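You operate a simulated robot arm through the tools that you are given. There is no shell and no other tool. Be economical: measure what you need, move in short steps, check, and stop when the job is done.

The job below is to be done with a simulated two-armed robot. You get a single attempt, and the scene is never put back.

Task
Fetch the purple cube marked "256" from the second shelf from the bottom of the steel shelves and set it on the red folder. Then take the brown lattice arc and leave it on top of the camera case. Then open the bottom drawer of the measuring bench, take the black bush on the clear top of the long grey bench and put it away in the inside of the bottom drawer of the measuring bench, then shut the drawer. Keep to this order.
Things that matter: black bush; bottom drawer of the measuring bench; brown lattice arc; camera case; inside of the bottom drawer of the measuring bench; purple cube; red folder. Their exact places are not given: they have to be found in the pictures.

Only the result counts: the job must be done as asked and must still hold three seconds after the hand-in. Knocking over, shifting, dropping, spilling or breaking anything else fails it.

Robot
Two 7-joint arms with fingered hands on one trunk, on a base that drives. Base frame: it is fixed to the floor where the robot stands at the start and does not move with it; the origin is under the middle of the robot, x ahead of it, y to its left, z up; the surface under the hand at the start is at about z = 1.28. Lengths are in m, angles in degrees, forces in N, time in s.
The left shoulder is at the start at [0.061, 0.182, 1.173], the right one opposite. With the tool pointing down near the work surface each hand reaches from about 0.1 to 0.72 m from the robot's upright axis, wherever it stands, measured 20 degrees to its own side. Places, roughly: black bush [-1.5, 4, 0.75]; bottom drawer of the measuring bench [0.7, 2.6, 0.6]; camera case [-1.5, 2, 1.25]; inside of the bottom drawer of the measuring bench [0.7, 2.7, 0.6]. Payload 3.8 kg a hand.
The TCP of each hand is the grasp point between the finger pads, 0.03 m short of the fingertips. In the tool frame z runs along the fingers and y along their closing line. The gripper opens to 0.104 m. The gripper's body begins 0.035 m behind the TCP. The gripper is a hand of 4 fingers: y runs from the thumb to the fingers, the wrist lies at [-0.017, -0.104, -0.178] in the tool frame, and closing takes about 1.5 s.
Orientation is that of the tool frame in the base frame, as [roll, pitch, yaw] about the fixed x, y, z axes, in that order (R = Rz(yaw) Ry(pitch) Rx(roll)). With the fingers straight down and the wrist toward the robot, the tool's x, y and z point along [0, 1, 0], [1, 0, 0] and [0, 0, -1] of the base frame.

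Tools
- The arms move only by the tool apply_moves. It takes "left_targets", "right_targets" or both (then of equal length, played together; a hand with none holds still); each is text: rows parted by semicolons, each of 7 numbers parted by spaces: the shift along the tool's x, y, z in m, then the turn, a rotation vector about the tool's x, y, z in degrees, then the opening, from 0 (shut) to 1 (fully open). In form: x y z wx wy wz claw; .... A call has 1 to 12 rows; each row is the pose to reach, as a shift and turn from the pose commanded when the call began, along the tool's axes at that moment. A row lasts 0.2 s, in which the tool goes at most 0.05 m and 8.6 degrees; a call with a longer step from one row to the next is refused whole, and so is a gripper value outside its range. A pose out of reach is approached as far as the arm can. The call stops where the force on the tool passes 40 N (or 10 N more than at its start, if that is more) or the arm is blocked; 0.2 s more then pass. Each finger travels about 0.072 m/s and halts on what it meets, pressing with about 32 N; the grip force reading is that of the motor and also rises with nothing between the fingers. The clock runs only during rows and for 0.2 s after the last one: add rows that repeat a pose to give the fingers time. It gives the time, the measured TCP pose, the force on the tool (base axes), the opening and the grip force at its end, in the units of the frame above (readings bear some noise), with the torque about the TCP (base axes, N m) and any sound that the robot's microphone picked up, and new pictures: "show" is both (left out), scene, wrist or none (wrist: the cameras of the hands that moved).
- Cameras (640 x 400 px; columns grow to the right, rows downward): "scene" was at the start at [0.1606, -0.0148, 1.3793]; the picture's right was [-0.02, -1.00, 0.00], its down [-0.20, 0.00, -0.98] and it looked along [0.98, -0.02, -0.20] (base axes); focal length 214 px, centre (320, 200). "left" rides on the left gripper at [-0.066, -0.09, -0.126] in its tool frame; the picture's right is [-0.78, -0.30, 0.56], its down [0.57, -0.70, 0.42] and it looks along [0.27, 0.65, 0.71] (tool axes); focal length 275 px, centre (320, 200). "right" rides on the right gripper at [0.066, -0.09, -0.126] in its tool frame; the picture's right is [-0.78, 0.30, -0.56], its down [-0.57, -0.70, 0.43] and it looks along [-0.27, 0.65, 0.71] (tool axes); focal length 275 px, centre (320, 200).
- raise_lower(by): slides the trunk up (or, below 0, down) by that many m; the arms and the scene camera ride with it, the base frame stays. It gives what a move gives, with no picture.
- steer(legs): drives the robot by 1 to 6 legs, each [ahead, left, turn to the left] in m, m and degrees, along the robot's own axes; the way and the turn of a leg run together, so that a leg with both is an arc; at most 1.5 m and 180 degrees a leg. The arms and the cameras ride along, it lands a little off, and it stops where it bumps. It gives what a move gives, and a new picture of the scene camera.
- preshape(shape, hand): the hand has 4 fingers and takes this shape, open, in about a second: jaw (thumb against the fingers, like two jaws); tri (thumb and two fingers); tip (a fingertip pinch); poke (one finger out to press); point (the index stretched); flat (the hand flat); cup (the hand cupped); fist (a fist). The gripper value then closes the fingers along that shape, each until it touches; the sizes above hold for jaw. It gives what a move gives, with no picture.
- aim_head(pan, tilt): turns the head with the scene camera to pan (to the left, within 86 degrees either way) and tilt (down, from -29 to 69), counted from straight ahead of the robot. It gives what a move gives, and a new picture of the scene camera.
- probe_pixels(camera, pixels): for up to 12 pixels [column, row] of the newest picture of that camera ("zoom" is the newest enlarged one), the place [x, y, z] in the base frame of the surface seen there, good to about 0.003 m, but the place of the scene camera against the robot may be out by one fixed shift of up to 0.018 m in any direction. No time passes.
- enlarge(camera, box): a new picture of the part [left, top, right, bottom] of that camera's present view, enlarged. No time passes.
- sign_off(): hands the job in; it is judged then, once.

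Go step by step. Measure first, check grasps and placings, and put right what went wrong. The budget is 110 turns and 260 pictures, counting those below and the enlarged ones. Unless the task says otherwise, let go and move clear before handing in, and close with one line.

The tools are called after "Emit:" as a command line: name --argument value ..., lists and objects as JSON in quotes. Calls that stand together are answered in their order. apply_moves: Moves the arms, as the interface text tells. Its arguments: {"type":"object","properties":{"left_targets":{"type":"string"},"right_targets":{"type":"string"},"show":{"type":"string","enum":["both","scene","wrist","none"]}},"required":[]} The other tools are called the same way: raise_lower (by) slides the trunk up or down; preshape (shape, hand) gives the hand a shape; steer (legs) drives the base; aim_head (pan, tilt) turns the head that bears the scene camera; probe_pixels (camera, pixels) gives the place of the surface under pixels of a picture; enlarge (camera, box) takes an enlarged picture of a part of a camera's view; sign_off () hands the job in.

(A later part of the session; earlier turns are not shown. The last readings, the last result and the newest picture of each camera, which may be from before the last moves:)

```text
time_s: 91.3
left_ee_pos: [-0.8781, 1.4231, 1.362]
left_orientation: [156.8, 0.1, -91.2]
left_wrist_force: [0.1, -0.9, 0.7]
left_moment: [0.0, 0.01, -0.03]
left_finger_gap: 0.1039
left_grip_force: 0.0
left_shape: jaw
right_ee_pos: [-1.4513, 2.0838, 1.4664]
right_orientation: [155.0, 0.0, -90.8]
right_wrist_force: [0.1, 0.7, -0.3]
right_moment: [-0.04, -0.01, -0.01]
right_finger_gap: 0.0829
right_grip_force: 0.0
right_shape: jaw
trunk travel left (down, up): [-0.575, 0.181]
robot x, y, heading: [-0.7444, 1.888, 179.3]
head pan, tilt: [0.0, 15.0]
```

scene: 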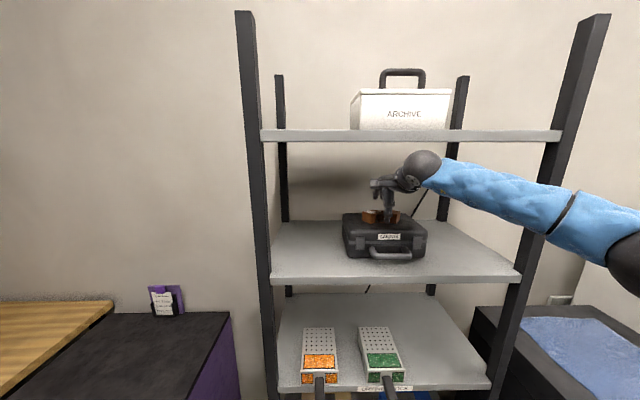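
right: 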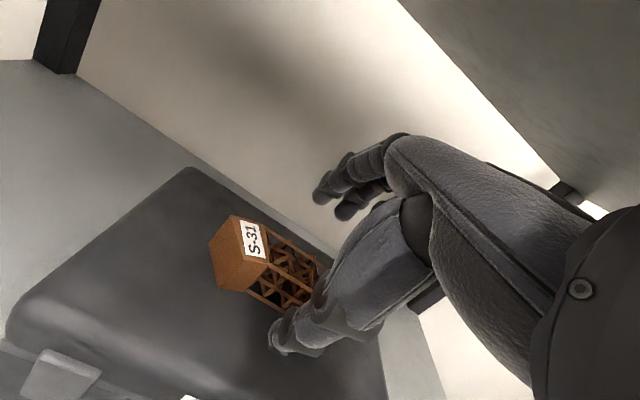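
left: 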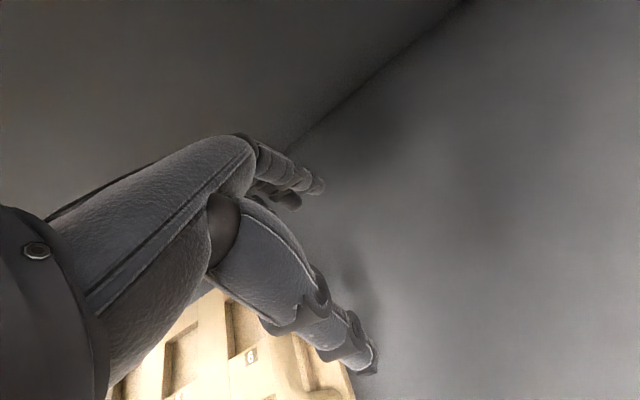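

The arc lies flat on the case and the finger tips clear it. Back off.

Emit:
steer --legs '[[-0.4, 0, 0]]'

Emit:
enlarge --camera "scene" --box '[270, 110, 490, 250]'

```text
time_s: 93.8
left_ee_pos: [-0.4773, 1.4163, 1.3622]
left_orientation: [156.8, 0.2, -91.2]
left_wrist_force: [-0.5, 0.1, 0.6]
left_moment: [-0.02, 0.03, -0.03]
left_finger_gap: 0.1037
left_grip_force: 0.1
left_shape: jaw
right_ee_pos: [-1.0512, 2.0772, 1.4674]
right_orientation: [155.1, 0.1, -90.8]
right_wrist_force: [-0.6, -1.2, -0.1]
right_moment: [0.03, 0.02, -0.02]
right_finger_gap: 0.083
right_grip_force: 0.1
right_shape: jaw
trunk travel left (down, up): [-0.575, 0.181]
robot x, y, heading: [-0.3475, 1.878, 179.2]
head pan, tilt: [0.0, 15.0]
```

scene: 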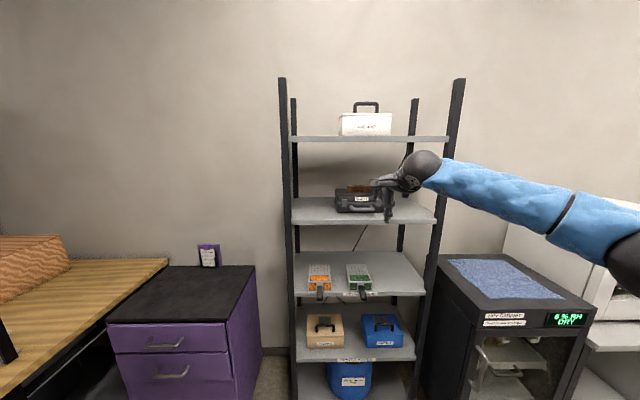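

```text
2.86 times, centred on (380, 180) of scene
```

zoom: 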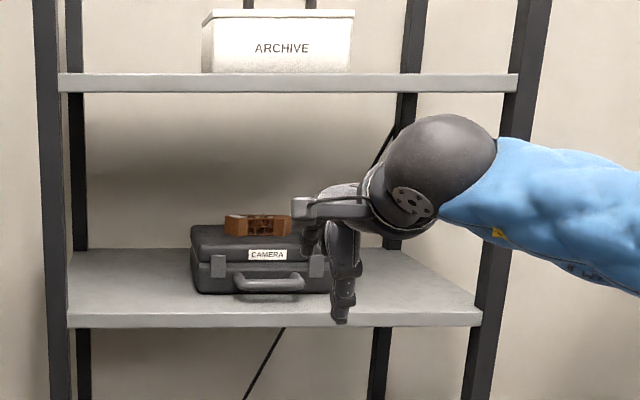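

Brown arc is on the CAMERA case. Next, the measuring bench: turn to face +y and look.

Emit:
steer --legs '[[0, 0, -89]]'

Emit:
aim_head --pan -45 --tilt 30

Emit:
aim_head --pan -86 --tilt 35

```text
time_s: 98.0
left_ee_pos: [-0.812, 2.0069, 1.3629]
left_orientation: [156.8, 0.1, 179.2]
left_wrist_force: [0.7, 0.6, -0.3]
left_moment: [-0.02, 0.0, -0.05]
left_finger_gap: 0.1037
left_grip_force: 0.0
left_shape: jaw
right_ee_pos: [-0.1546, 2.5856, 1.4672]
right_orientation: [155.2, 0.0, 179.6]
right_wrist_force: [-1.4, 0.1, 0.4]
right_moment: [0.01, -0.04, 0.03]
right_finger_gap: 0.083
right_grip_force: 0.1
right_shape: jaw
trunk travel left (down, up): [-0.575, 0.181]
robot x, y, heading: [-0.3503, 1.8812, 89.9]
head pan, tilt: [0.0, 15.0]
```

scene: 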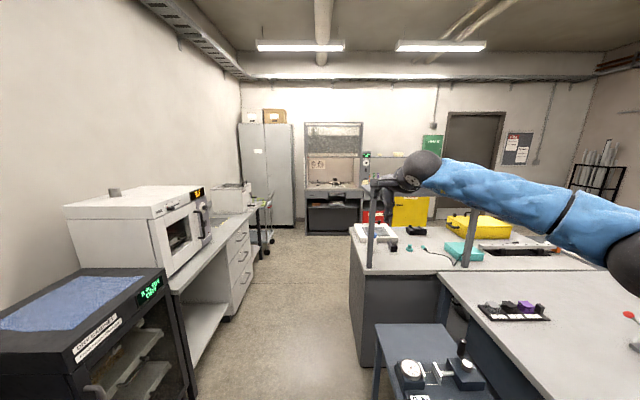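

```text
time_s: 99.2
left_ee_pos: [-0.8115, 2.0076, 1.3623]
left_orientation: [156.9, 0.2, 179.2]
left_wrist_force: [0.0, 0.4, 1.0]
left_moment: [0.01, -0.03, -0.02]
left_finger_gap: 0.1035
left_grip_force: 0.0
left_shape: jaw
right_ee_pos: [-0.1546, 2.5869, 1.4662]
right_orientation: [155.1, 0.0, 179.6]
right_wrist_force: [0.1, -1.1, -0.6]
right_moment: [-0.01, 0.05, 0.02]
right_finger_gap: 0.0828
right_grip_force: 0.0
right_shape: jaw
trunk travel left (down, up): [-0.575, 0.181]
robot x, y, heading: [-0.3467, 1.8778, 89.2]
head pan, tilt: [-45.0, 30.0]
```

scene: 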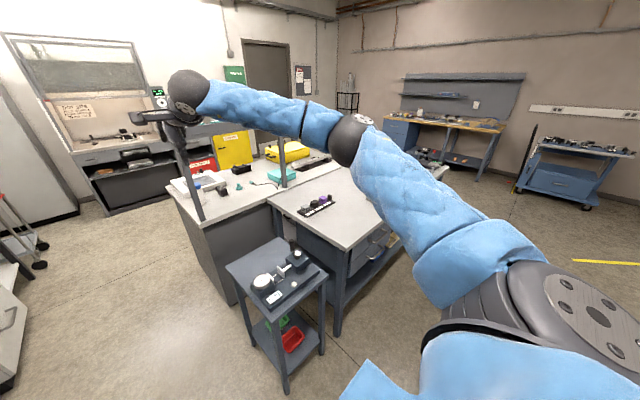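

```text
time_s: 100.2
left_ee_pos: [-0.8115, 2.0074, 1.3619]
left_orientation: [156.9, 0.2, 179.3]
left_wrist_force: [0.1, 0.2, -0.5]
left_moment: [0.01, 0.01, 0.0]
left_finger_gap: 0.1038
left_grip_force: 0.0
left_shape: jaw
right_ee_pos: [-0.1535, 2.5875, 1.4675]
right_orientation: [155.2, 0.0, 179.5]
right_wrist_force: [0.7, -0.5, 0.8]
right_moment: [-0.03, 0.0, -0.03]
right_finger_gap: 0.0831
right_grip_force: 0.0
right_shape: jaw
trunk travel left (down, up): [-0.575, 0.181]
robot x, y, heading: [-0.3511, 1.878, 89.3]
head pan, tilt: [-85.9, 35.0]
```

scene: 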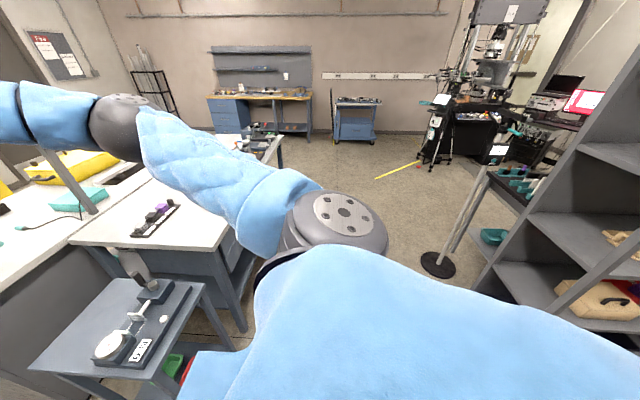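

Emit:
probe_pixels --camera "scene" --pixels '[[438, 265], [205, 285], [95, 375], [150, 285], [75, 240], [225, 245], [250, 140], [245, 320], [400, 172], [490, 180], [215, 300], [270, 155]]'

Emit:
aim_head --pan 40 --tilt 20

```text
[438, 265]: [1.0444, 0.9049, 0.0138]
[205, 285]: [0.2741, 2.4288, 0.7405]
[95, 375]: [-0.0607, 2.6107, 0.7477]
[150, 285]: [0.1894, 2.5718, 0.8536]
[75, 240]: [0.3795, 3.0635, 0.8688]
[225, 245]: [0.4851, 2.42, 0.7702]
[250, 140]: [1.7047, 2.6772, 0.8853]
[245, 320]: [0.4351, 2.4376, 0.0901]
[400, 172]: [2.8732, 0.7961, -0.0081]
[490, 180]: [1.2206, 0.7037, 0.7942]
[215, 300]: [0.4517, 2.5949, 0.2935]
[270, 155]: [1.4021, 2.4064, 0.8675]
```

```text
time_s: 102.3
left_ee_pos: [-0.8108, 2.0097, 1.3623]
left_orientation: [156.8, 0.1, 179.2]
left_wrist_force: [0.4, 0.1, -0.5]
left_moment: [0.02, -0.02, -0.02]
left_finger_gap: 0.104
left_grip_force: 0.0
left_shape: jaw
right_ee_pos: [-0.1551, 2.5848, 1.466]
right_orientation: [155.1, 0.1, 179.5]
right_wrist_force: [0.0, -0.9, 0.0]
right_moment: [0.02, -0.04, -0.03]
right_finger_gap: 0.0829
right_grip_force: 0.0
right_shape: jaw
trunk travel left (down, up): [-0.575, 0.181]
robot x, y, heading: [-0.3469, 1.879, 89.5]
head pan, tilt: [40.0, 20.0]
```

scene: 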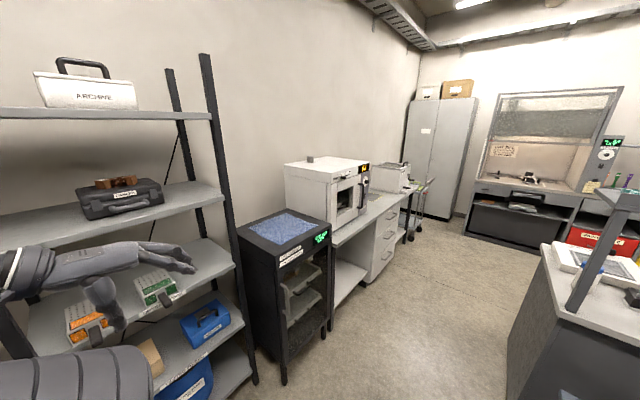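

The measuring bench front edge is at y≈2.41, x from 0.4; I'll strafe right to stand in front of it.

Emit:
steer --legs '[[-0.1, -1.1, 0]]'

Emit:
aim_head --pan 0 --tilt 45

```text
time_s: 108.0
left_ee_pos: [0.2878, 1.8976, 1.3623]
left_orientation: [156.8, 0.2, 179.4]
left_wrist_force: [0.0, -0.4, 0.8]
left_moment: [0.0, 0.0, 0.0]
left_finger_gap: 0.1039
left_grip_force: 0.0
left_shape: jaw
right_ee_pos: [0.9424, 2.478, 1.4661]
right_orientation: [155.2, -0.1, 179.9]
right_wrist_force: [-0.2, 0.2, -0.2]
right_moment: [0.02, -0.01, 0.01]
right_finger_gap: 0.0829
right_grip_force: 0.0
right_shape: jaw
trunk travel left (down, up): [-0.575, 0.181]
robot x, y, heading: [0.7569, 1.7738, 89.7]
head pan, tilt: [40.0, 20.0]
```

scene: 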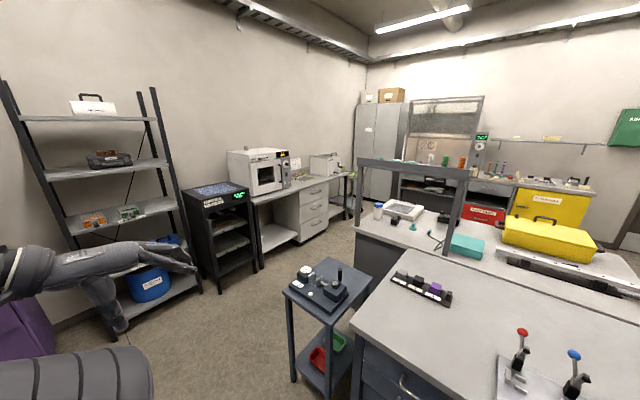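

```text
time_s: 109.0
left_ee_pos: [0.2888, 1.8986, 1.3613]
left_orientation: [156.8, 0.2, 179.5]
left_wrist_force: [-0.9, -0.5, -0.6]
left_moment: [0.02, -0.03, 0.01]
left_finger_gap: 0.1039
left_grip_force: 0.1
left_shape: jaw
right_ee_pos: [0.9437, 2.4799, 1.4663]
right_orientation: [155.0, 0.1, 179.7]
right_wrist_force: [0.7, 0.4, -0.1]
right_moment: [0.0, 0.03, 0.0]
right_finger_gap: 0.0829
right_grip_force: 0.0
right_shape: jaw
trunk travel left (down, up): [-0.575, 0.181]
robot x, y, heading: [0.7543, 1.7745, 89.8]
head pan, tilt: [0.0, 45.0]
```

scene: 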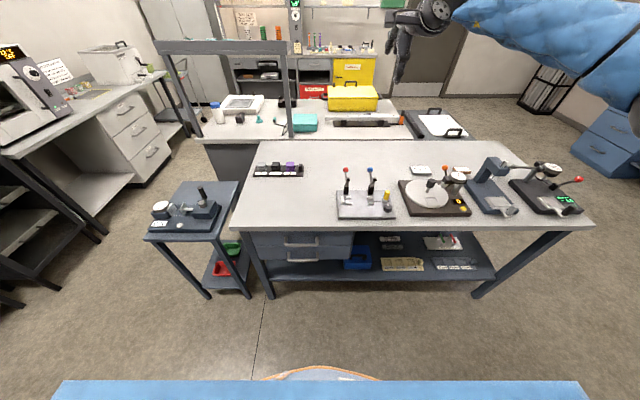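

Emit:
enlarge --camera "scene" --box '[230, 215, 390, 305]'

Emit:
probe_pixels --camera "scene" --pixels '[[300, 244], [300, 255], [300, 260], [256, 246], [352, 245], [286, 256], [316, 256], [320, 227], [270, 227], [350, 265], [286, 244], [316, 244]]'

Emit:
enlarge --camera "scene" --box '[0, 30, 220, 160]'

```text
4.00 times, centred on (310, 260) of scene
```

zoom: 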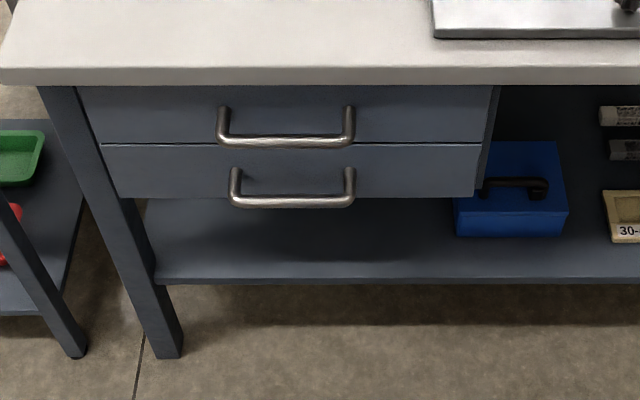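

```text
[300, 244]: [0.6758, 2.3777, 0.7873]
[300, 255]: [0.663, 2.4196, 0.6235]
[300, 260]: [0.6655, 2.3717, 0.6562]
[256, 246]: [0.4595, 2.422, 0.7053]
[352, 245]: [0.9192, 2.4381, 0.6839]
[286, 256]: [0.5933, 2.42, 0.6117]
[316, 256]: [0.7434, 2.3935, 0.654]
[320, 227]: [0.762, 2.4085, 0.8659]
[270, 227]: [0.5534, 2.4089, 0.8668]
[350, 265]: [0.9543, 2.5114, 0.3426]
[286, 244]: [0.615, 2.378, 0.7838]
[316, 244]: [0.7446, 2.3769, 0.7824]
```

```text
2.91 times, centred on (110, 95) of scene
```

zoom: 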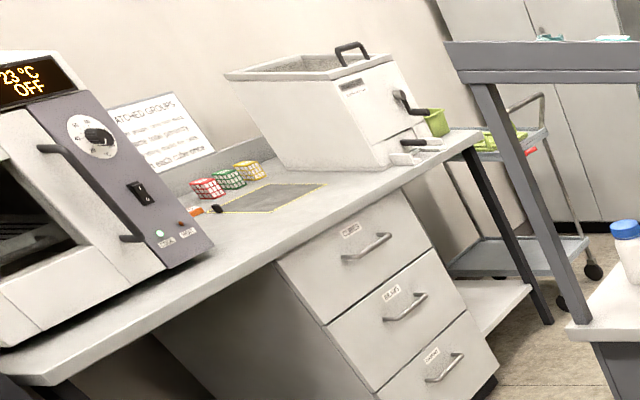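

The bottom drawer's handle bar is near [0.67, 2.371, 0.655] (zoom (292,200)). I'll tuck the right hand back, back off, and lower the trunk.

Emit:
apply_moves --right_targets "0 -0.045 -0.0025 0 0 0 0.8; 0 -0.09 -0.005 0 0 0 0.8; 0 -0.135 -0.0075 0 0 0 0.8; 0 -0.18 -0.01 0 0 0 0.8; 0 -0.225 -0.0125 0 0 0 0.8; 0 -0.265 -0.015 0 0 0 0.8; 0 -0.265 -0.015 0 0 0 0.8" --show "none"

Emit:
steer --legs '[[-0.18, 0.19, 0]]'

Emit:
raise_lower --by -0.5

Emit:
aim_head --pan -10 --tilt 35

```text
time_s: 110.6
left_ee_pos: [0.2875, 1.8988, 1.3626]
left_orientation: [156.8, 0.1, 179.4]
left_wrist_force: [-1.2, 0.0, 0.3]
left_moment: [0.03, -0.02, 0.05]
left_finger_gap: 0.1037
left_grip_force: 0.0
left_shape: jaw
right_ee_pos: [0.9433, 2.2314, 1.371]
right_orientation: [155.0, 0.1, 179.8]
right_wrist_force: [-0.1, 0.1, 0.4]
right_moment: [-0.02, 0.01, -0.02]
right_finger_gap: 0.083
right_grip_force: 0.1
right_shape: jaw
trunk travel left (down, up): [-0.575, 0.181]
robot x, y, heading: [0.7539, 1.7733, 89.6]
head pan, tilt: [0.0, 45.0]
```

```text
time_s: 112.5
left_ee_pos: [0.0969, 1.7188, 1.362]
left_orientation: [156.9, 0.1, 179.5]
left_wrist_force: [-0.3, -0.6, -0.2]
left_moment: [0.0, 0.0, -0.01]
left_finger_gap: 0.1036
left_grip_force: 0.0
left_shape: jaw
right_ee_pos: [0.7512, 2.054, 1.3683]
right_orientation: [155.1, 0.0, 179.8]
right_wrist_force: [0.1, 0.0, -0.4]
right_moment: [0.02, 0.01, -0.02]
right_finger_gap: 0.083
right_grip_force: 0.0
right_shape: jaw
trunk travel left (down, up): [-0.575, 0.181]
robot x, y, heading: [0.5592, 1.5941, 89.9]
head pan, tilt: [0.0, 45.0]
```

scene: 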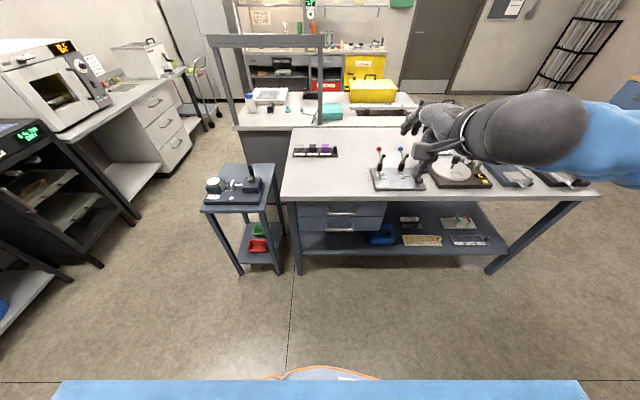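

```text
refused: -0.5 is not a number from -0.4 to 0.4
```

```text
time_s: 113.2
left_ee_pos: [0.0962, 1.7189, 1.3619]
left_orientation: [156.8, 0.2, 179.6]
left_wrist_force: [0.3, 0.5, -0.3]
left_moment: [0.0, 0.0, 0.04]
left_finger_gap: 0.104
left_grip_force: 0.0
left_shape: jaw
right_ee_pos: [0.7516, 2.0532, 1.3699]
right_orientation: [155.1, 0.0, 179.8]
right_wrist_force: [-0.8, -0.8, 0.3]
right_moment: [-0.01, 0.01, 0.0]
right_finger_gap: 0.083
right_grip_force: 0.0
right_shape: jaw
trunk travel left (down, up): [-0.575, 0.181]
robot x, y, heading: [0.5628, 1.5957, 89.6]
head pan, tilt: [-10.0, 35.0]
```

scene: 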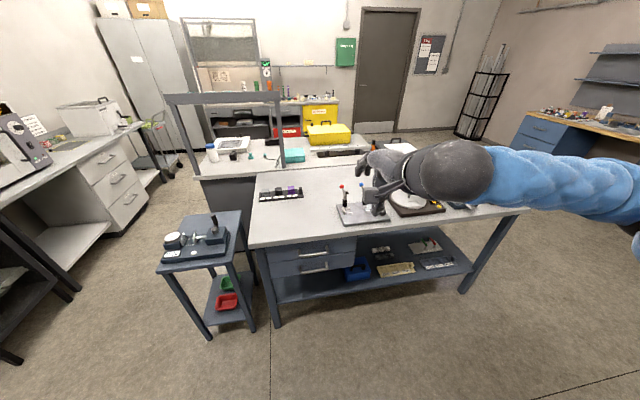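

Emit:
raise_lower --by -0.4

Emit:
raise_lower --by -0.1

Emit:
aim_head --pan -10 --tilt 25

```text
time_s: 117.1
left_ee_pos: [0.0962, 1.7185, 0.9622]
left_orientation: [156.8, 0.2, 179.5]
left_wrist_force: [-0.1, -0.5, -1.1]
left_moment: [0.0, 0.02, -0.01]
left_finger_gap: 0.1038
left_grip_force: 0.0
left_shape: jaw
right_ee_pos: [0.7511, 2.1013, 0.8941]
right_orientation: [165.2, 0.0, 179.7]
right_wrist_force: [-0.5, -0.3, -0.4]
right_moment: [-0.01, 0.01, -0.01]
right_finger_gap: 0.0834
right_grip_force: 0.2
right_shape: jaw
trunk travel left (down, up): [-0.175, 0.581]
robot x, y, heading: [0.5622, 1.5977, 89.5]
head pan, tilt: [-10.0, 35.0]
```

```text
time_s: 118.4
left_ee_pos: [0.0973, 1.7191, 0.8624]
left_orientation: [156.7, 0.2, 179.6]
left_wrist_force: [0.4, 0.0, -0.4]
left_moment: [-0.01, 0.02, 0.0]
left_finger_gap: 0.1034
left_grip_force: 0.1
left_shape: jaw
right_ee_pos: [0.7506, 2.1263, 0.7505]
right_orientation: [171.7, -0.1, 179.8]
right_wrist_force: [-0.7, -0.1, 0.7]
right_moment: [0.03, -0.03, 0.01]
right_finger_gap: 0.0833
right_grip_force: 0.0
right_shape: jaw
trunk travel left (down, up): [-0.075, 0.681]
robot x, y, heading: [0.5621, 1.592, 89.9]
head pan, tilt: [-10.0, 35.0]
```

```text
time_s: 119.1
left_ee_pos: [0.0969, 1.7192, 0.8624]
left_orientation: [156.8, 0.2, 179.4]
left_wrist_force: [0.1, -0.6, 0.2]
left_moment: [0.0, 0.0, -0.01]
left_finger_gap: 0.104
left_grip_force: 0.0
left_shape: jaw
right_ee_pos: [0.7521, 2.127, 0.7493]
right_orientation: [171.8, 0.0, 179.8]
right_wrist_force: [0.7, 0.8, 0.8]
right_moment: [0.0, 0.01, -0.01]
right_finger_gap: 0.0828
right_grip_force: 0.0
right_shape: jaw
trunk travel left (down, up): [-0.075, 0.681]
robot x, y, heading: [0.5591, 1.5911, 90.0]
head pan, tilt: [-10.0, 25.0]
```

scene: 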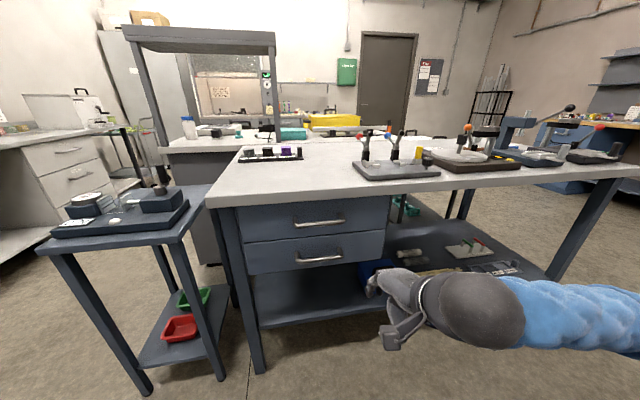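

Emit:
apply_moves --right_targets "0.01 0.008 0.0125 -6.5 0 0 0.6; 0.02 0.0165 0.025 -13 0 0 0.5; 0.03 0.025 0.0375 -19.5 0 0 0.5; 0.04 0.033 0.05 -26 0 0 0.5; 0.05 0.041 0.0625 -32.5 0 0 0.5; 0.06 0.05 0.075 -39 0 0 0.5; 0.07 0.058 0.0875 -45.5 0 0 0.5; 0.08 0.066 0.1 -52 0 0 0.5; 0.08 0.066 0.1 -52 0 0 0.5" --show "both"

```text
time_s: 121.1
left_ee_pos: [0.0976, 1.7204, 0.8629]
left_orientation: [156.8, 0.1, 179.5]
left_wrist_force: [-0.2, 0.2, 0.2]
left_moment: [-0.04, 0.01, 0.02]
left_finger_gap: 0.104
left_grip_force: 0.0
left_shape: jaw
right_ee_pos: [0.5937, 2.1971, 0.7218]
right_orientation: [119.8, -0.1, 179.5]
right_wrist_force: [0.4, 1.2, -0.9]
right_moment: [0.01, 0.01, 0.04]
right_finger_gap: 0.0523
right_grip_force: 0.1
right_shape: jaw
right hand out of reach, approached as far as the arm can: row 3, 4, 5, 6, 7, 8, 9
trunk travel left (down, up): [-0.075, 0.681]
robot x, y, heading: [0.5593, 1.5946, 89.7]
head pan, tilt: [-10.0, 25.0]
```

scene: 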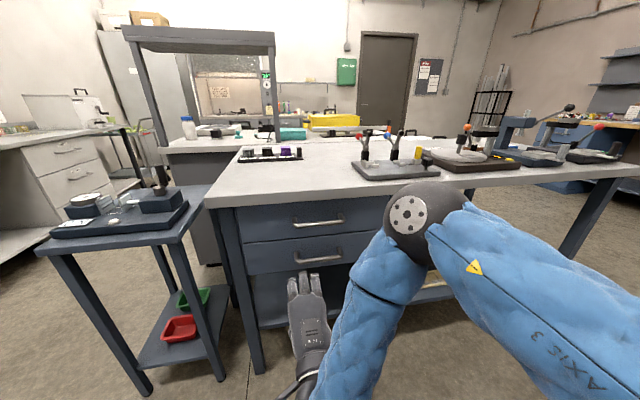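
right: 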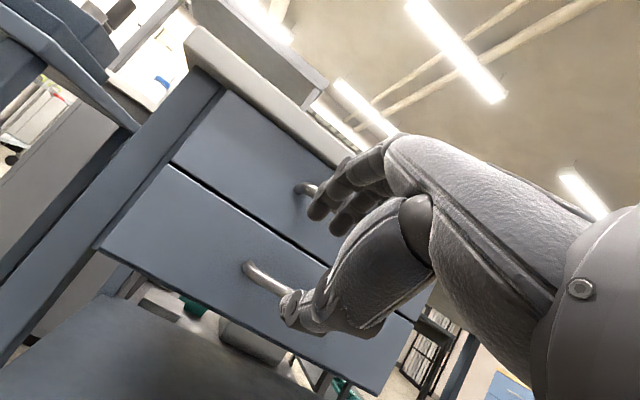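

The arm got cramped (out of reach). I'll back the base off 0.22 m and restate the pose with a longer reach.

Emit:
steer --legs '[[-0.22, 0, 0]]'

Emit:
apply_moves --right_targets "-0.019 0 0.045 0 0 0 0.5; -0.038 0 0.085 0 0 0 0.5; -0.057 0.0 0.12 0 0 0 0.5; -0.076 0 0.12 0 0 0 0.5; -0.076 0 0.12 0 0 0 0.5" --show "both"

```text
time_s: 122.8
left_ee_pos: [0.0966, 1.4956, 0.8632]
left_orientation: [156.9, 0.2, 179.4]
left_wrist_force: [-0.6, 0.6, 0.1]
left_moment: [-0.01, -0.01, 0.0]
left_finger_gap: 0.1038
left_grip_force: 0.1
left_shape: jaw
right_ee_pos: [0.5912, 1.9758, 0.7201]
right_orientation: [120.0, 0.0, 179.6]
right_wrist_force: [0.2, 0.1, 0.1]
right_moment: [0.01, -0.01, 0.02]
right_finger_gap: 0.0524
right_grip_force: 0.1
right_shape: jaw
trunk travel left (down, up): [-0.075, 0.681]
robot x, y, heading: [0.5616, 1.3709, 89.9]
head pan, tilt: [-10.0, 25.0]
```

scene: 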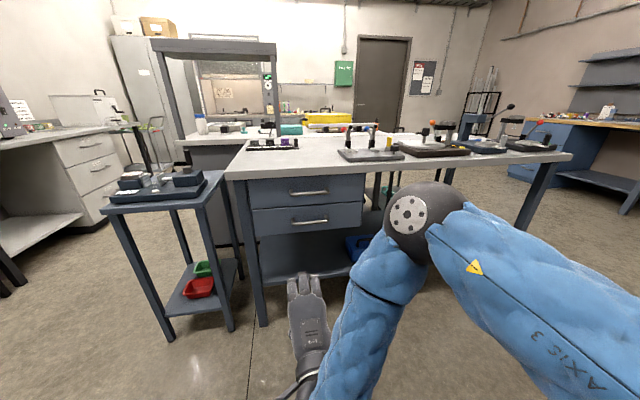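

```text
time_s: 124.0
left_ee_pos: [0.0945, 1.496, 0.8615]
left_orientation: [156.7, 0.2, 179.5]
left_wrist_force: [-0.5, 0.3, 0.7]
left_moment: [0.03, -0.01, 0.01]
left_finger_gap: 0.1038
left_grip_force: 0.0
left_shape: jaw
right_ee_pos: [0.5736, 2.0203, 0.7242]
right_orientation: [120.1, -0.1, 179.5]
right_wrist_force: [0.3, 0.8, 0.4]
right_moment: [0.02, -0.02, -0.01]
right_finger_gap: 0.052
right_grip_force: 0.1
right_shape: jaw
right hand out of reach, approached as far as the arm can: row 1, 2, 3, 4, 5
trunk travel left (down, up): [-0.075, 0.681]
robot x, y, heading: [0.557, 1.3712, 89.9]
head pan, tilt: [-10.0, 25.0]
```

scene: 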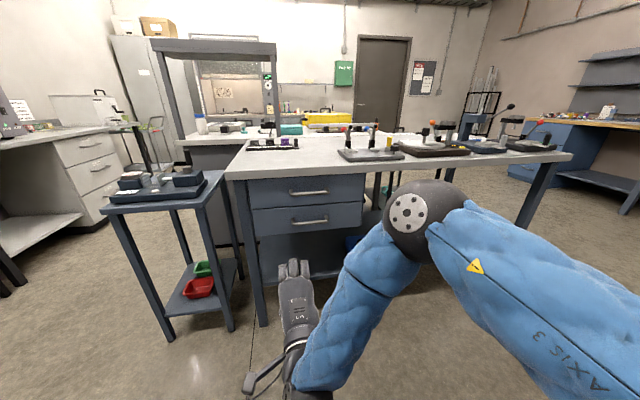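
right: 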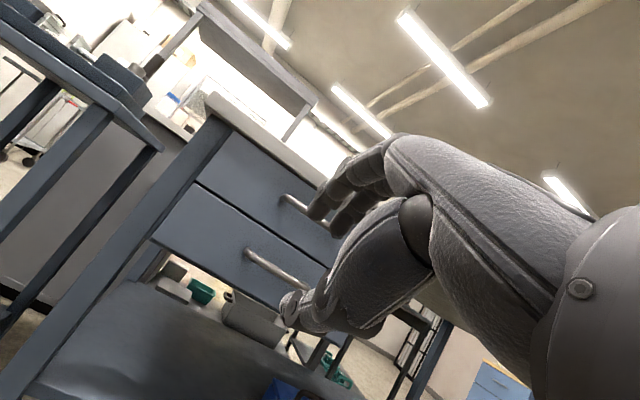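

The steep tilt is beyond the wrist's range. I'll return to about 25° tilt, where the arm worked well, and hook the bar from above instead.

Emit:
apply_moves --right_targets "0 0 0 7 0 0 0.5; 0 0 0 14 0 0 0.5; 0 0 0 21 0 0 0.5; 0 0 0 28 0 0 0.5; 0 0 0 35 0 0 0.5; 0 0 0 35 0 0 0.5" --show "scene"

```text
time_s: 125.4
left_ee_pos: [0.0952, 1.4955, 0.8614]
left_orientation: [156.8, 0.1, 179.5]
left_wrist_force: [-0.1, 1.0, 0.4]
left_moment: [0.01, -0.01, 0.04]
left_finger_gap: 0.1037
left_grip_force: 0.1
left_shape: jaw
right_ee_pos: [0.5751, 2.021, 0.7218]
right_orientation: [155.0, -0.1, 179.7]
right_wrist_force: [0.2, -0.1, -0.3]
right_moment: [-0.03, -0.02, -0.02]
right_finger_gap: 0.052
right_grip_force: 0.1
right_shape: jaw
trunk travel left (down, up): [-0.075, 0.681]
robot x, y, heading: [0.5609, 1.3731, 89.9]
head pan, tilt: [-10.0, 25.0]
```

scene: 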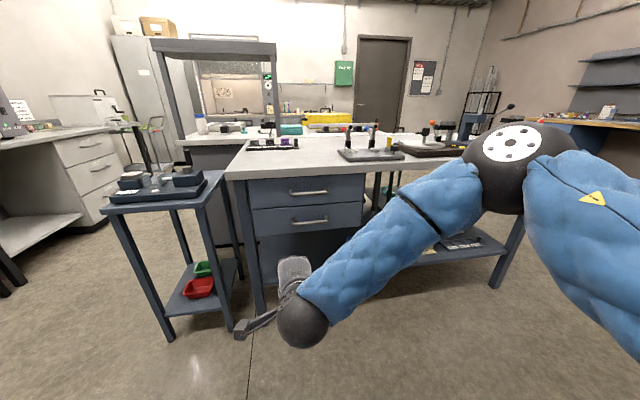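

Emit:
apply_moves --right_targets "-0.018 0.03 0.014 0 0 0 0.5; -0.036 0.06 0.028 0 0 0 0.5; -0.055 0.09 0.042 0 0 0 0.5; -0.074 0.12 0.056 0 0 0 0.5; -0.092 0.15 0.07 0 0 0 0.5; -0.1 0.181 0.085 0 0 0 0.5; -0.1 0.181 0.085 0 0 0 0.5" --show "both"

```text
time_s: 127.0
left_ee_pos: [0.0961, 1.4972, 0.8633]
left_orientation: [156.8, 0.2, 179.6]
left_wrist_force: [1.4, -0.3, 0.4]
left_moment: [-0.01, 0.01, 0.01]
left_finger_gap: 0.1038
left_grip_force: 0.1
left_shape: jaw
right_ee_pos: [0.6765, 2.22, 0.72]
right_orientation: [155.1, -0.1, 179.6]
right_wrist_force: [-0.3, -0.6, -0.3]
right_moment: [0.0, 0.04, 0.0]
right_finger_gap: 0.0522
right_grip_force: 0.1
right_shape: jaw
trunk travel left (down, up): [-0.075, 0.681]
robot x, y, heading: [0.557, 1.3721, 89.8]
head pan, tilt: [-10.0, 25.0]
```

scene: 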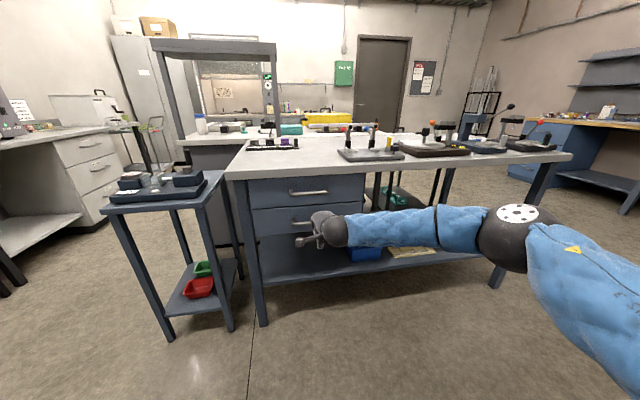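
right: 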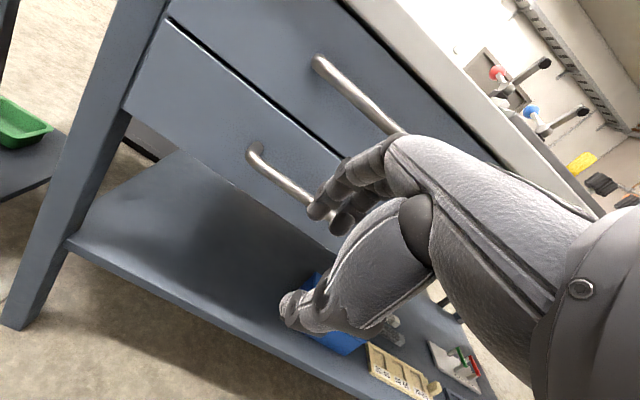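

Good posture. Measure the handle with the wrist camera.

Emit:
probe_pixels --camera "right" --pixels '[[252, 152], [265, 170], [285, 184], [303, 198], [316, 62], [350, 93], [395, 128], [230, 165], [280, 160], [215, 155]]'

Emit:
enlarge --camera "right" --box '[220, 40, 400, 220]'

```text
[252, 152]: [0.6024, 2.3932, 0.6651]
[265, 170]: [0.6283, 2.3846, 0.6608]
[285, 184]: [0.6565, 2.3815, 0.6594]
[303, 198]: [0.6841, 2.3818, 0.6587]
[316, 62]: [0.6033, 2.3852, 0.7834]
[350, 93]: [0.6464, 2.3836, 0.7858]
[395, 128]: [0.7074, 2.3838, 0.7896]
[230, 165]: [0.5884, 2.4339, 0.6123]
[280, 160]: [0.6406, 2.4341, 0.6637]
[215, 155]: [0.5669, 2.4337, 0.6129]
```

```text
2.22 times, centred on (310, 130) of right
```

zoom: 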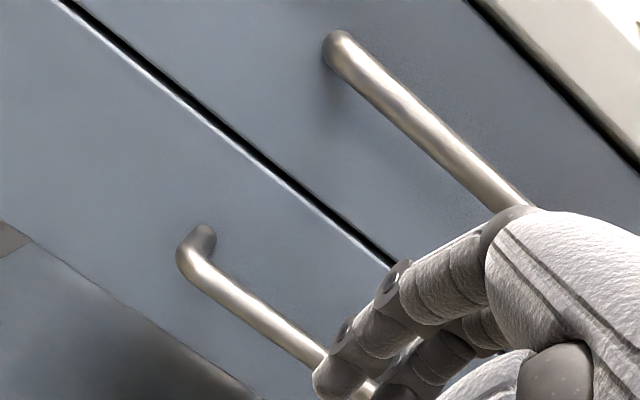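

Emit:
probe_pixels --camera "right" --pixels '[[320, 208], [345, 168], [368, 158], [390, 145], [395, 160], [400, 136], [430, 137], [470, 150], [290, 305], [330, 300], [360, 240], [345, 215]]'

```text
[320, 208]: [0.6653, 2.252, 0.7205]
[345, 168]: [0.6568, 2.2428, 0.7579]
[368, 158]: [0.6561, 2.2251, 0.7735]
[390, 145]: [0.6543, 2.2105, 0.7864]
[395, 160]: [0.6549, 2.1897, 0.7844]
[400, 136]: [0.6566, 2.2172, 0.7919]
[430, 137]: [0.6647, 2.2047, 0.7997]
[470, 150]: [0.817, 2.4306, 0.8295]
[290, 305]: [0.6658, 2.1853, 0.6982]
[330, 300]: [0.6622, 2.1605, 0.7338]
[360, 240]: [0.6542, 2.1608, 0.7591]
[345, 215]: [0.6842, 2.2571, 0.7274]
```

The finger profile is slim enough to pass under the upper handle. Lower to z≈0.687, then drive forward 0.145.

Emit:
apply_moves --right_targets "0 -0.014 0.03 0 0 0 0.5; 0 -0.014 0.03 0 0 0 0.5" --show "none"

Emit:
steer --legs '[[0.135, 0, 0]]'

Emit:
apply_moves --right_targets "0 0 0 0 0 0 0.5" --show "wrist"

```text
time_s: 127.6
left_ee_pos: [0.0954, 1.4979, 0.862]
left_orientation: [156.8, 0.2, 179.5]
left_wrist_force: [0.5, 0.1, 0.3]
left_moment: [0.01, -0.02, -0.02]
left_finger_gap: 0.1038
left_grip_force: 0.0
left_shape: jaw
right_ee_pos: [0.6748, 2.2192, 0.6877]
right_orientation: [155.0, -0.1, 179.7]
right_wrist_force: [0.7, -1.0, 0.4]
right_moment: [-0.02, -0.01, -0.01]
right_finger_gap: 0.0522
right_grip_force: 0.0
right_shape: jaw
trunk travel left (down, up): [-0.075, 0.681]
robot x, y, heading: [0.562, 1.3669, 89.5]
head pan, tilt: [-10.0, 25.0]
```

```text
time_s: 128.9
left_ee_pos: [0.0962, 1.6318, 0.862]
left_orientation: [156.9, 0.2, 179.5]
left_wrist_force: [-0.2, 0.4, -0.3]
left_moment: [-0.03, -0.03, -0.03]
left_finger_gap: 0.104
left_grip_force: 0.0
left_shape: jaw
right_ee_pos: [0.6768, 2.3557, 0.688]
right_orientation: [155.1, 0.0, 179.6]
right_wrist_force: [-0.4, -0.5, 0.0]
right_moment: [-0.01, -0.01, 0.03]
right_finger_gap: 0.0521
right_grip_force: 0.0
right_shape: jaw
trunk travel left (down, up): [-0.075, 0.681]
robot x, y, heading: [0.5615, 1.5036, 89.7]
head pan, tilt: [-10.0, 25.0]
```

scene: 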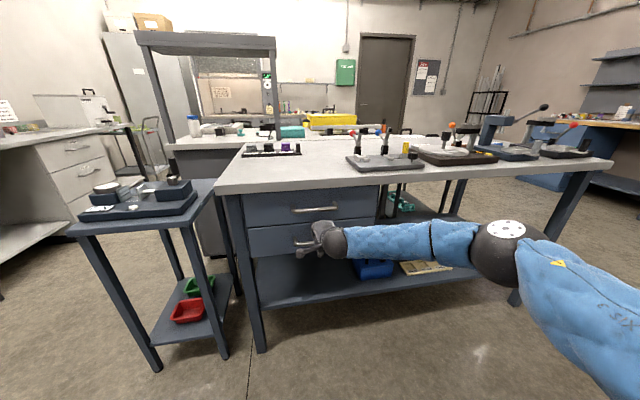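

```text
time_s: 129.3
left_ee_pos: [0.0966, 1.6321, 0.8614]
left_orientation: [156.8, 0.2, 179.5]
left_wrist_force: [0.2, 0.4, 0.0]
left_moment: [-0.02, -0.01, -0.01]
left_finger_gap: 0.1042
left_grip_force: 0.0
left_shape: jaw
right_ee_pos: [0.6764, 2.3553, 0.6888]
right_orientation: [155.1, 0.0, 179.6]
right_wrist_force: [0.6, 0.5, 0.1]
right_moment: [-0.01, 0.02, 0.01]
right_finger_gap: 0.0518
right_grip_force: 0.1
right_shape: jaw
trunk travel left (down, up): [-0.075, 0.681]
robot x, y, heading: [0.5606, 1.5126, 89.7]
head pan, tilt: [-10.0, 25.0]
```

right: 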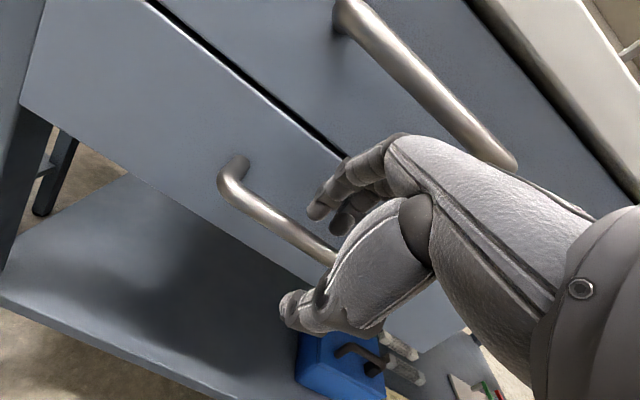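

Fingers are just above and behind the bar. Forward 17 mm, then down 37 mm.

Emit:
apply_moves --right_targets "0 0.0154 0.0072 0 0 0 0.5; 0 0.0075 0.024 0 0 0 0.5; 0 -0.0003 0.0407 0 0 0 0.5; 0 -0.0003 0.0407 0 0 0 0.5" --show "wrist"

```text
time_s: 130.3
left_ee_pos: [0.0948, 1.6322, 0.8627]
left_orientation: [156.7, 0.3, 179.5]
left_wrist_force: [0.0, -0.4, -0.2]
left_moment: [-0.01, 0.0, 0.0]
left_finger_gap: 0.1038
left_grip_force: 0.1
left_shape: jaw
right_ee_pos: [0.6775, 2.3718, 0.6513]
right_orientation: [155.0, -0.1, 179.7]
right_wrist_force: [0.3, -0.2, 0.5]
right_moment: [0.01, 0.03, 0.01]
right_finger_gap: 0.0522
right_grip_force: 0.1
right_shape: jaw
trunk travel left (down, up): [-0.075, 0.681]
robot x, y, heading: [0.5607, 1.5055, 89.8]
head pan, tilt: [-10.0, 25.0]
```

right: 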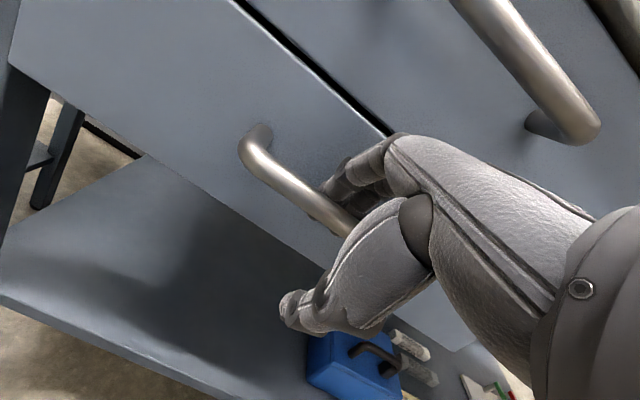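

Fingers are behind the bar; close onto it and begin pulling gently.

Emit:
apply_moves --right_targets "0 0 0 0 0 0 0.3; 0 0 0 0 0 0 0.15; 0 0 0 0 0 0 0.05; 0 0 0 0 0 0 0.05; 0 0 0 0 0 0 0.05; 0 0 0 0 0 0 0.05; 0 -0.018 -0.0085 0 0 0 0.05; 0 -0.036 -0.017 0 0 0 0.05; 0 -0.036 -0.017 0 0 0 0.05" --show "both"

```text
time_s: 132.3
left_ee_pos: [0.0968, 1.6317, 0.8633]
left_orientation: [156.7, 0.2, 179.6]
left_wrist_force: [0.0, -0.9, -0.8]
left_moment: [-0.02, -0.04, -0.01]
left_finger_gap: 0.1038
left_grip_force: 0.0
left_shape: jaw
right_ee_pos: [0.6761, 2.3312, 0.6508]
right_orientation: [155.0, 0.0, 179.5]
right_wrist_force: [-0.3, 0.4, -0.5]
right_moment: [0.02, -0.01, 0.0]
right_finger_gap: 0.0053
right_grip_force: 0.0
right_shape: jaw
trunk travel left (down, up): [-0.075, 0.681]
robot x, y, heading: [0.5587, 1.5071, 89.8]
head pan, tilt: [-10.0, 25.0]
```

scene: 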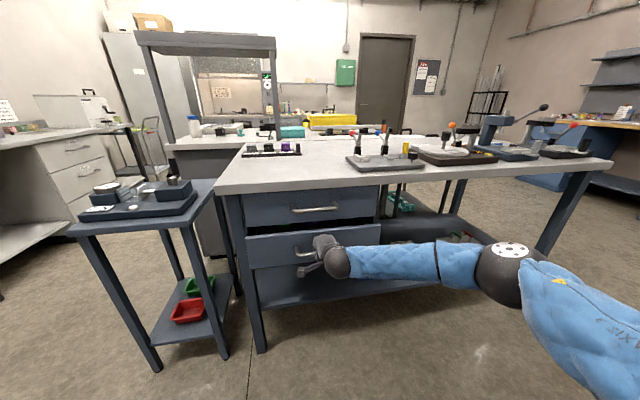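
right: 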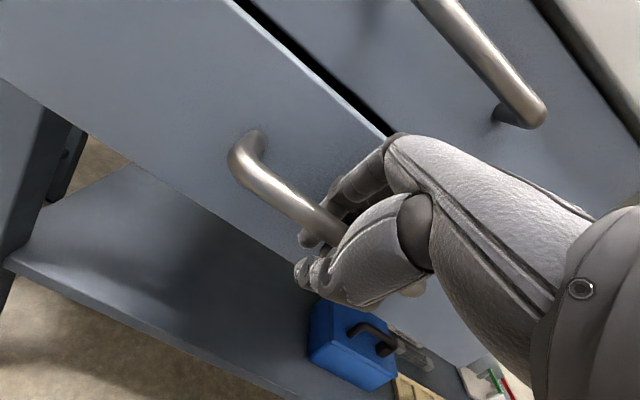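

The drawer is moving (dark gap above it). Continue pulling: arm 0.1 m, then base back 0.12 m.

Emit:
apply_moves --right_targets "0 -0.018 -0.0085 0 0 0 0.05; 0 -0.036 -0.017 0 0 0 0.05; 0 -0.054 -0.0255 0 0 0 0.05; 0 -0.072 -0.034 0 0 0 0.05; 0 -0.09 -0.0425 0 0 0 0.05; 0 -0.09 -0.0425 0 0 0 0.05" --show "none"

Emit:
steer --legs '[[-0.12, 0, 0]]'

```text
time_s: 133.7
left_ee_pos: [0.0973, 1.6316, 0.8619]
left_orientation: [156.8, 0.1, 179.5]
left_wrist_force: [-0.3, -1.2, 0.3]
left_moment: [0.03, 0.01, 0.0]
left_finger_gap: 0.1038
left_grip_force: 0.1
left_shape: jaw
right_ee_pos: [0.6752, 2.231, 0.6507]
right_orientation: [155.0, 0.1, 179.5]
right_wrist_force: [0.5, 0.2, -0.5]
right_moment: [-0.02, 0.04, -0.02]
right_finger_gap: 0.0051
right_grip_force: 0.0
right_shape: jaw
trunk travel left (down, up): [-0.075, 0.681]
robot x, y, heading: [0.5612, 1.5053, 89.7]
head pan, tilt: [-10.0, 25.0]
```

```text
time_s: 134.9
left_ee_pos: [0.0954, 1.5121, 0.8619]
left_orientation: [156.8, 0.3, 179.4]
left_wrist_force: [0.0, -0.2, -0.3]
left_moment: [0.02, 0.04, -0.04]
left_finger_gap: 0.1039
left_grip_force: 0.0
left_shape: jaw
right_ee_pos: [0.6763, 2.1115, 0.6516]
right_orientation: [155.0, 0.0, 179.5]
right_wrist_force: [-0.7, 0.3, -0.3]
right_moment: [0.02, 0.0, 0.02]
right_finger_gap: 0.0054
right_grip_force: 0.1
right_shape: jaw
trunk travel left (down, up): [-0.075, 0.681]
robot x, y, heading: [0.5559, 1.3878, 89.6]
head pan, tilt: [-10.0, 25.0]
```

scene: 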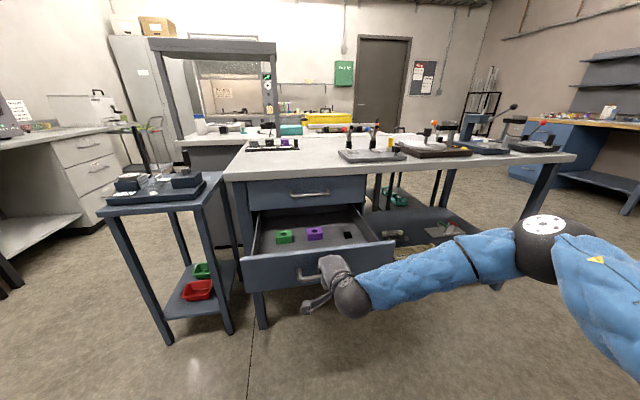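

The drawer is well open. Release the bar, lift straight up, and look inside.

Emit:
apply_moves --right_targets "0 0 0 0 0 0 0.3; 0 0 0 0 0 0 0.5; 0 0 0 0 0 0 0.5; 0 0 0 0 0 0 0.5; 0 0.0127 -0.027 0 0 0 0.5; 0 0.0254 -0.0544 0 0 0 0.5; 0 0.042 -0.09 0 0 0 0.5; 0 0.0635 -0.136 0 0 0 0.5; 0 0.0635 -0.136 0 0 0 0.5" --show "both"

Emit:
enlarge --camera "scene" --box '[230, 160, 410, 300]'

Emit:
probe_pixels --camera "scene" --pixels '[[260, 215], [390, 243], [250, 262], [320, 262], [285, 232], [315, 230], [348, 236], [300, 245], [340, 220], [270, 240], [365, 225]]'

```text
refused: row 8 steps farther than a row can; nothing moved
```

```text
2.86 times, centred on (320, 230) of scene
```

zoom: 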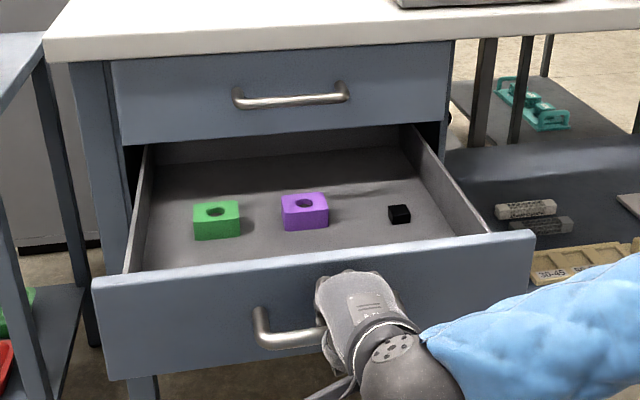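

```text
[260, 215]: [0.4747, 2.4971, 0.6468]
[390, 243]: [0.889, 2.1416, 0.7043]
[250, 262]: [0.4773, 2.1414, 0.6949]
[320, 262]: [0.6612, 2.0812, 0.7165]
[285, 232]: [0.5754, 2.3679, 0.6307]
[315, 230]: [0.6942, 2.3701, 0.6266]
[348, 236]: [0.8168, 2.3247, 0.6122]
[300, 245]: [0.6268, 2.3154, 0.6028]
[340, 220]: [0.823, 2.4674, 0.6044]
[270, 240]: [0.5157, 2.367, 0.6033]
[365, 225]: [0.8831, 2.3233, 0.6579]
```

Emit:
apply_moves --right_targets "0 0 0 0 0 0 0.3; 0 0 0 0 0 0 0.5; 0 0 0 0 0 0 0.5; 0 0 0 0 0 0 0.5; 0 0.0127 -0.027 0 0 0 0.5; 0 0.0254 -0.0544 0 0 0 0.5; 0 0.042 -0.09 0 0 0 0.5; 0 0.058 -0.124 0 0 0 0.5; 0 0.0635 -0.136 0 0 0 0.5" --show "both"

```text
time_s: 136.9
left_ee_pos: [0.0953, 1.5123, 0.8617]
left_orientation: [156.8, 0.2, 179.6]
left_wrist_force: [0.2, 0.6, -0.5]
left_moment: [-0.02, -0.02, 0.0]
left_finger_gap: 0.1039
left_grip_force: 0.1
left_shape: jaw
right_ee_pos: [0.6764, 2.1111, 0.803]
right_orientation: [155.0, -0.1, 179.7]
right_wrist_force: [0.9, -0.5, -0.2]
right_moment: [-0.05, 0.0, 0.03]
right_finger_gap: 0.0515
right_grip_force: 0.0
right_shape: jaw
trunk travel left (down, up): [-0.075, 0.681]
robot x, y, heading: [0.5617, 1.384, 89.7]
head pan, tilt: [-10.0, 25.0]
```

scene: 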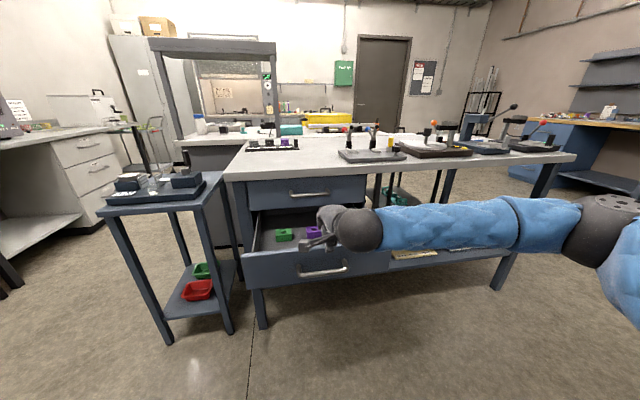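
right: 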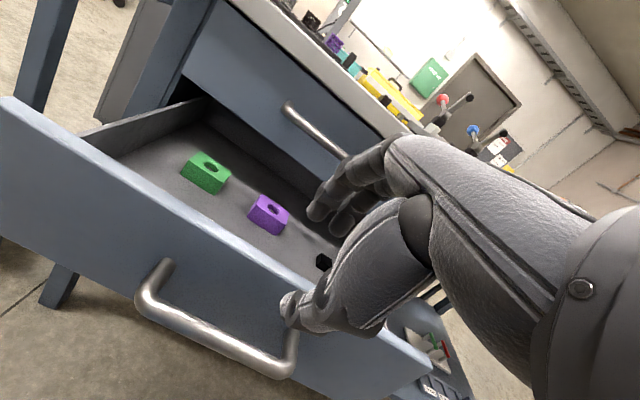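

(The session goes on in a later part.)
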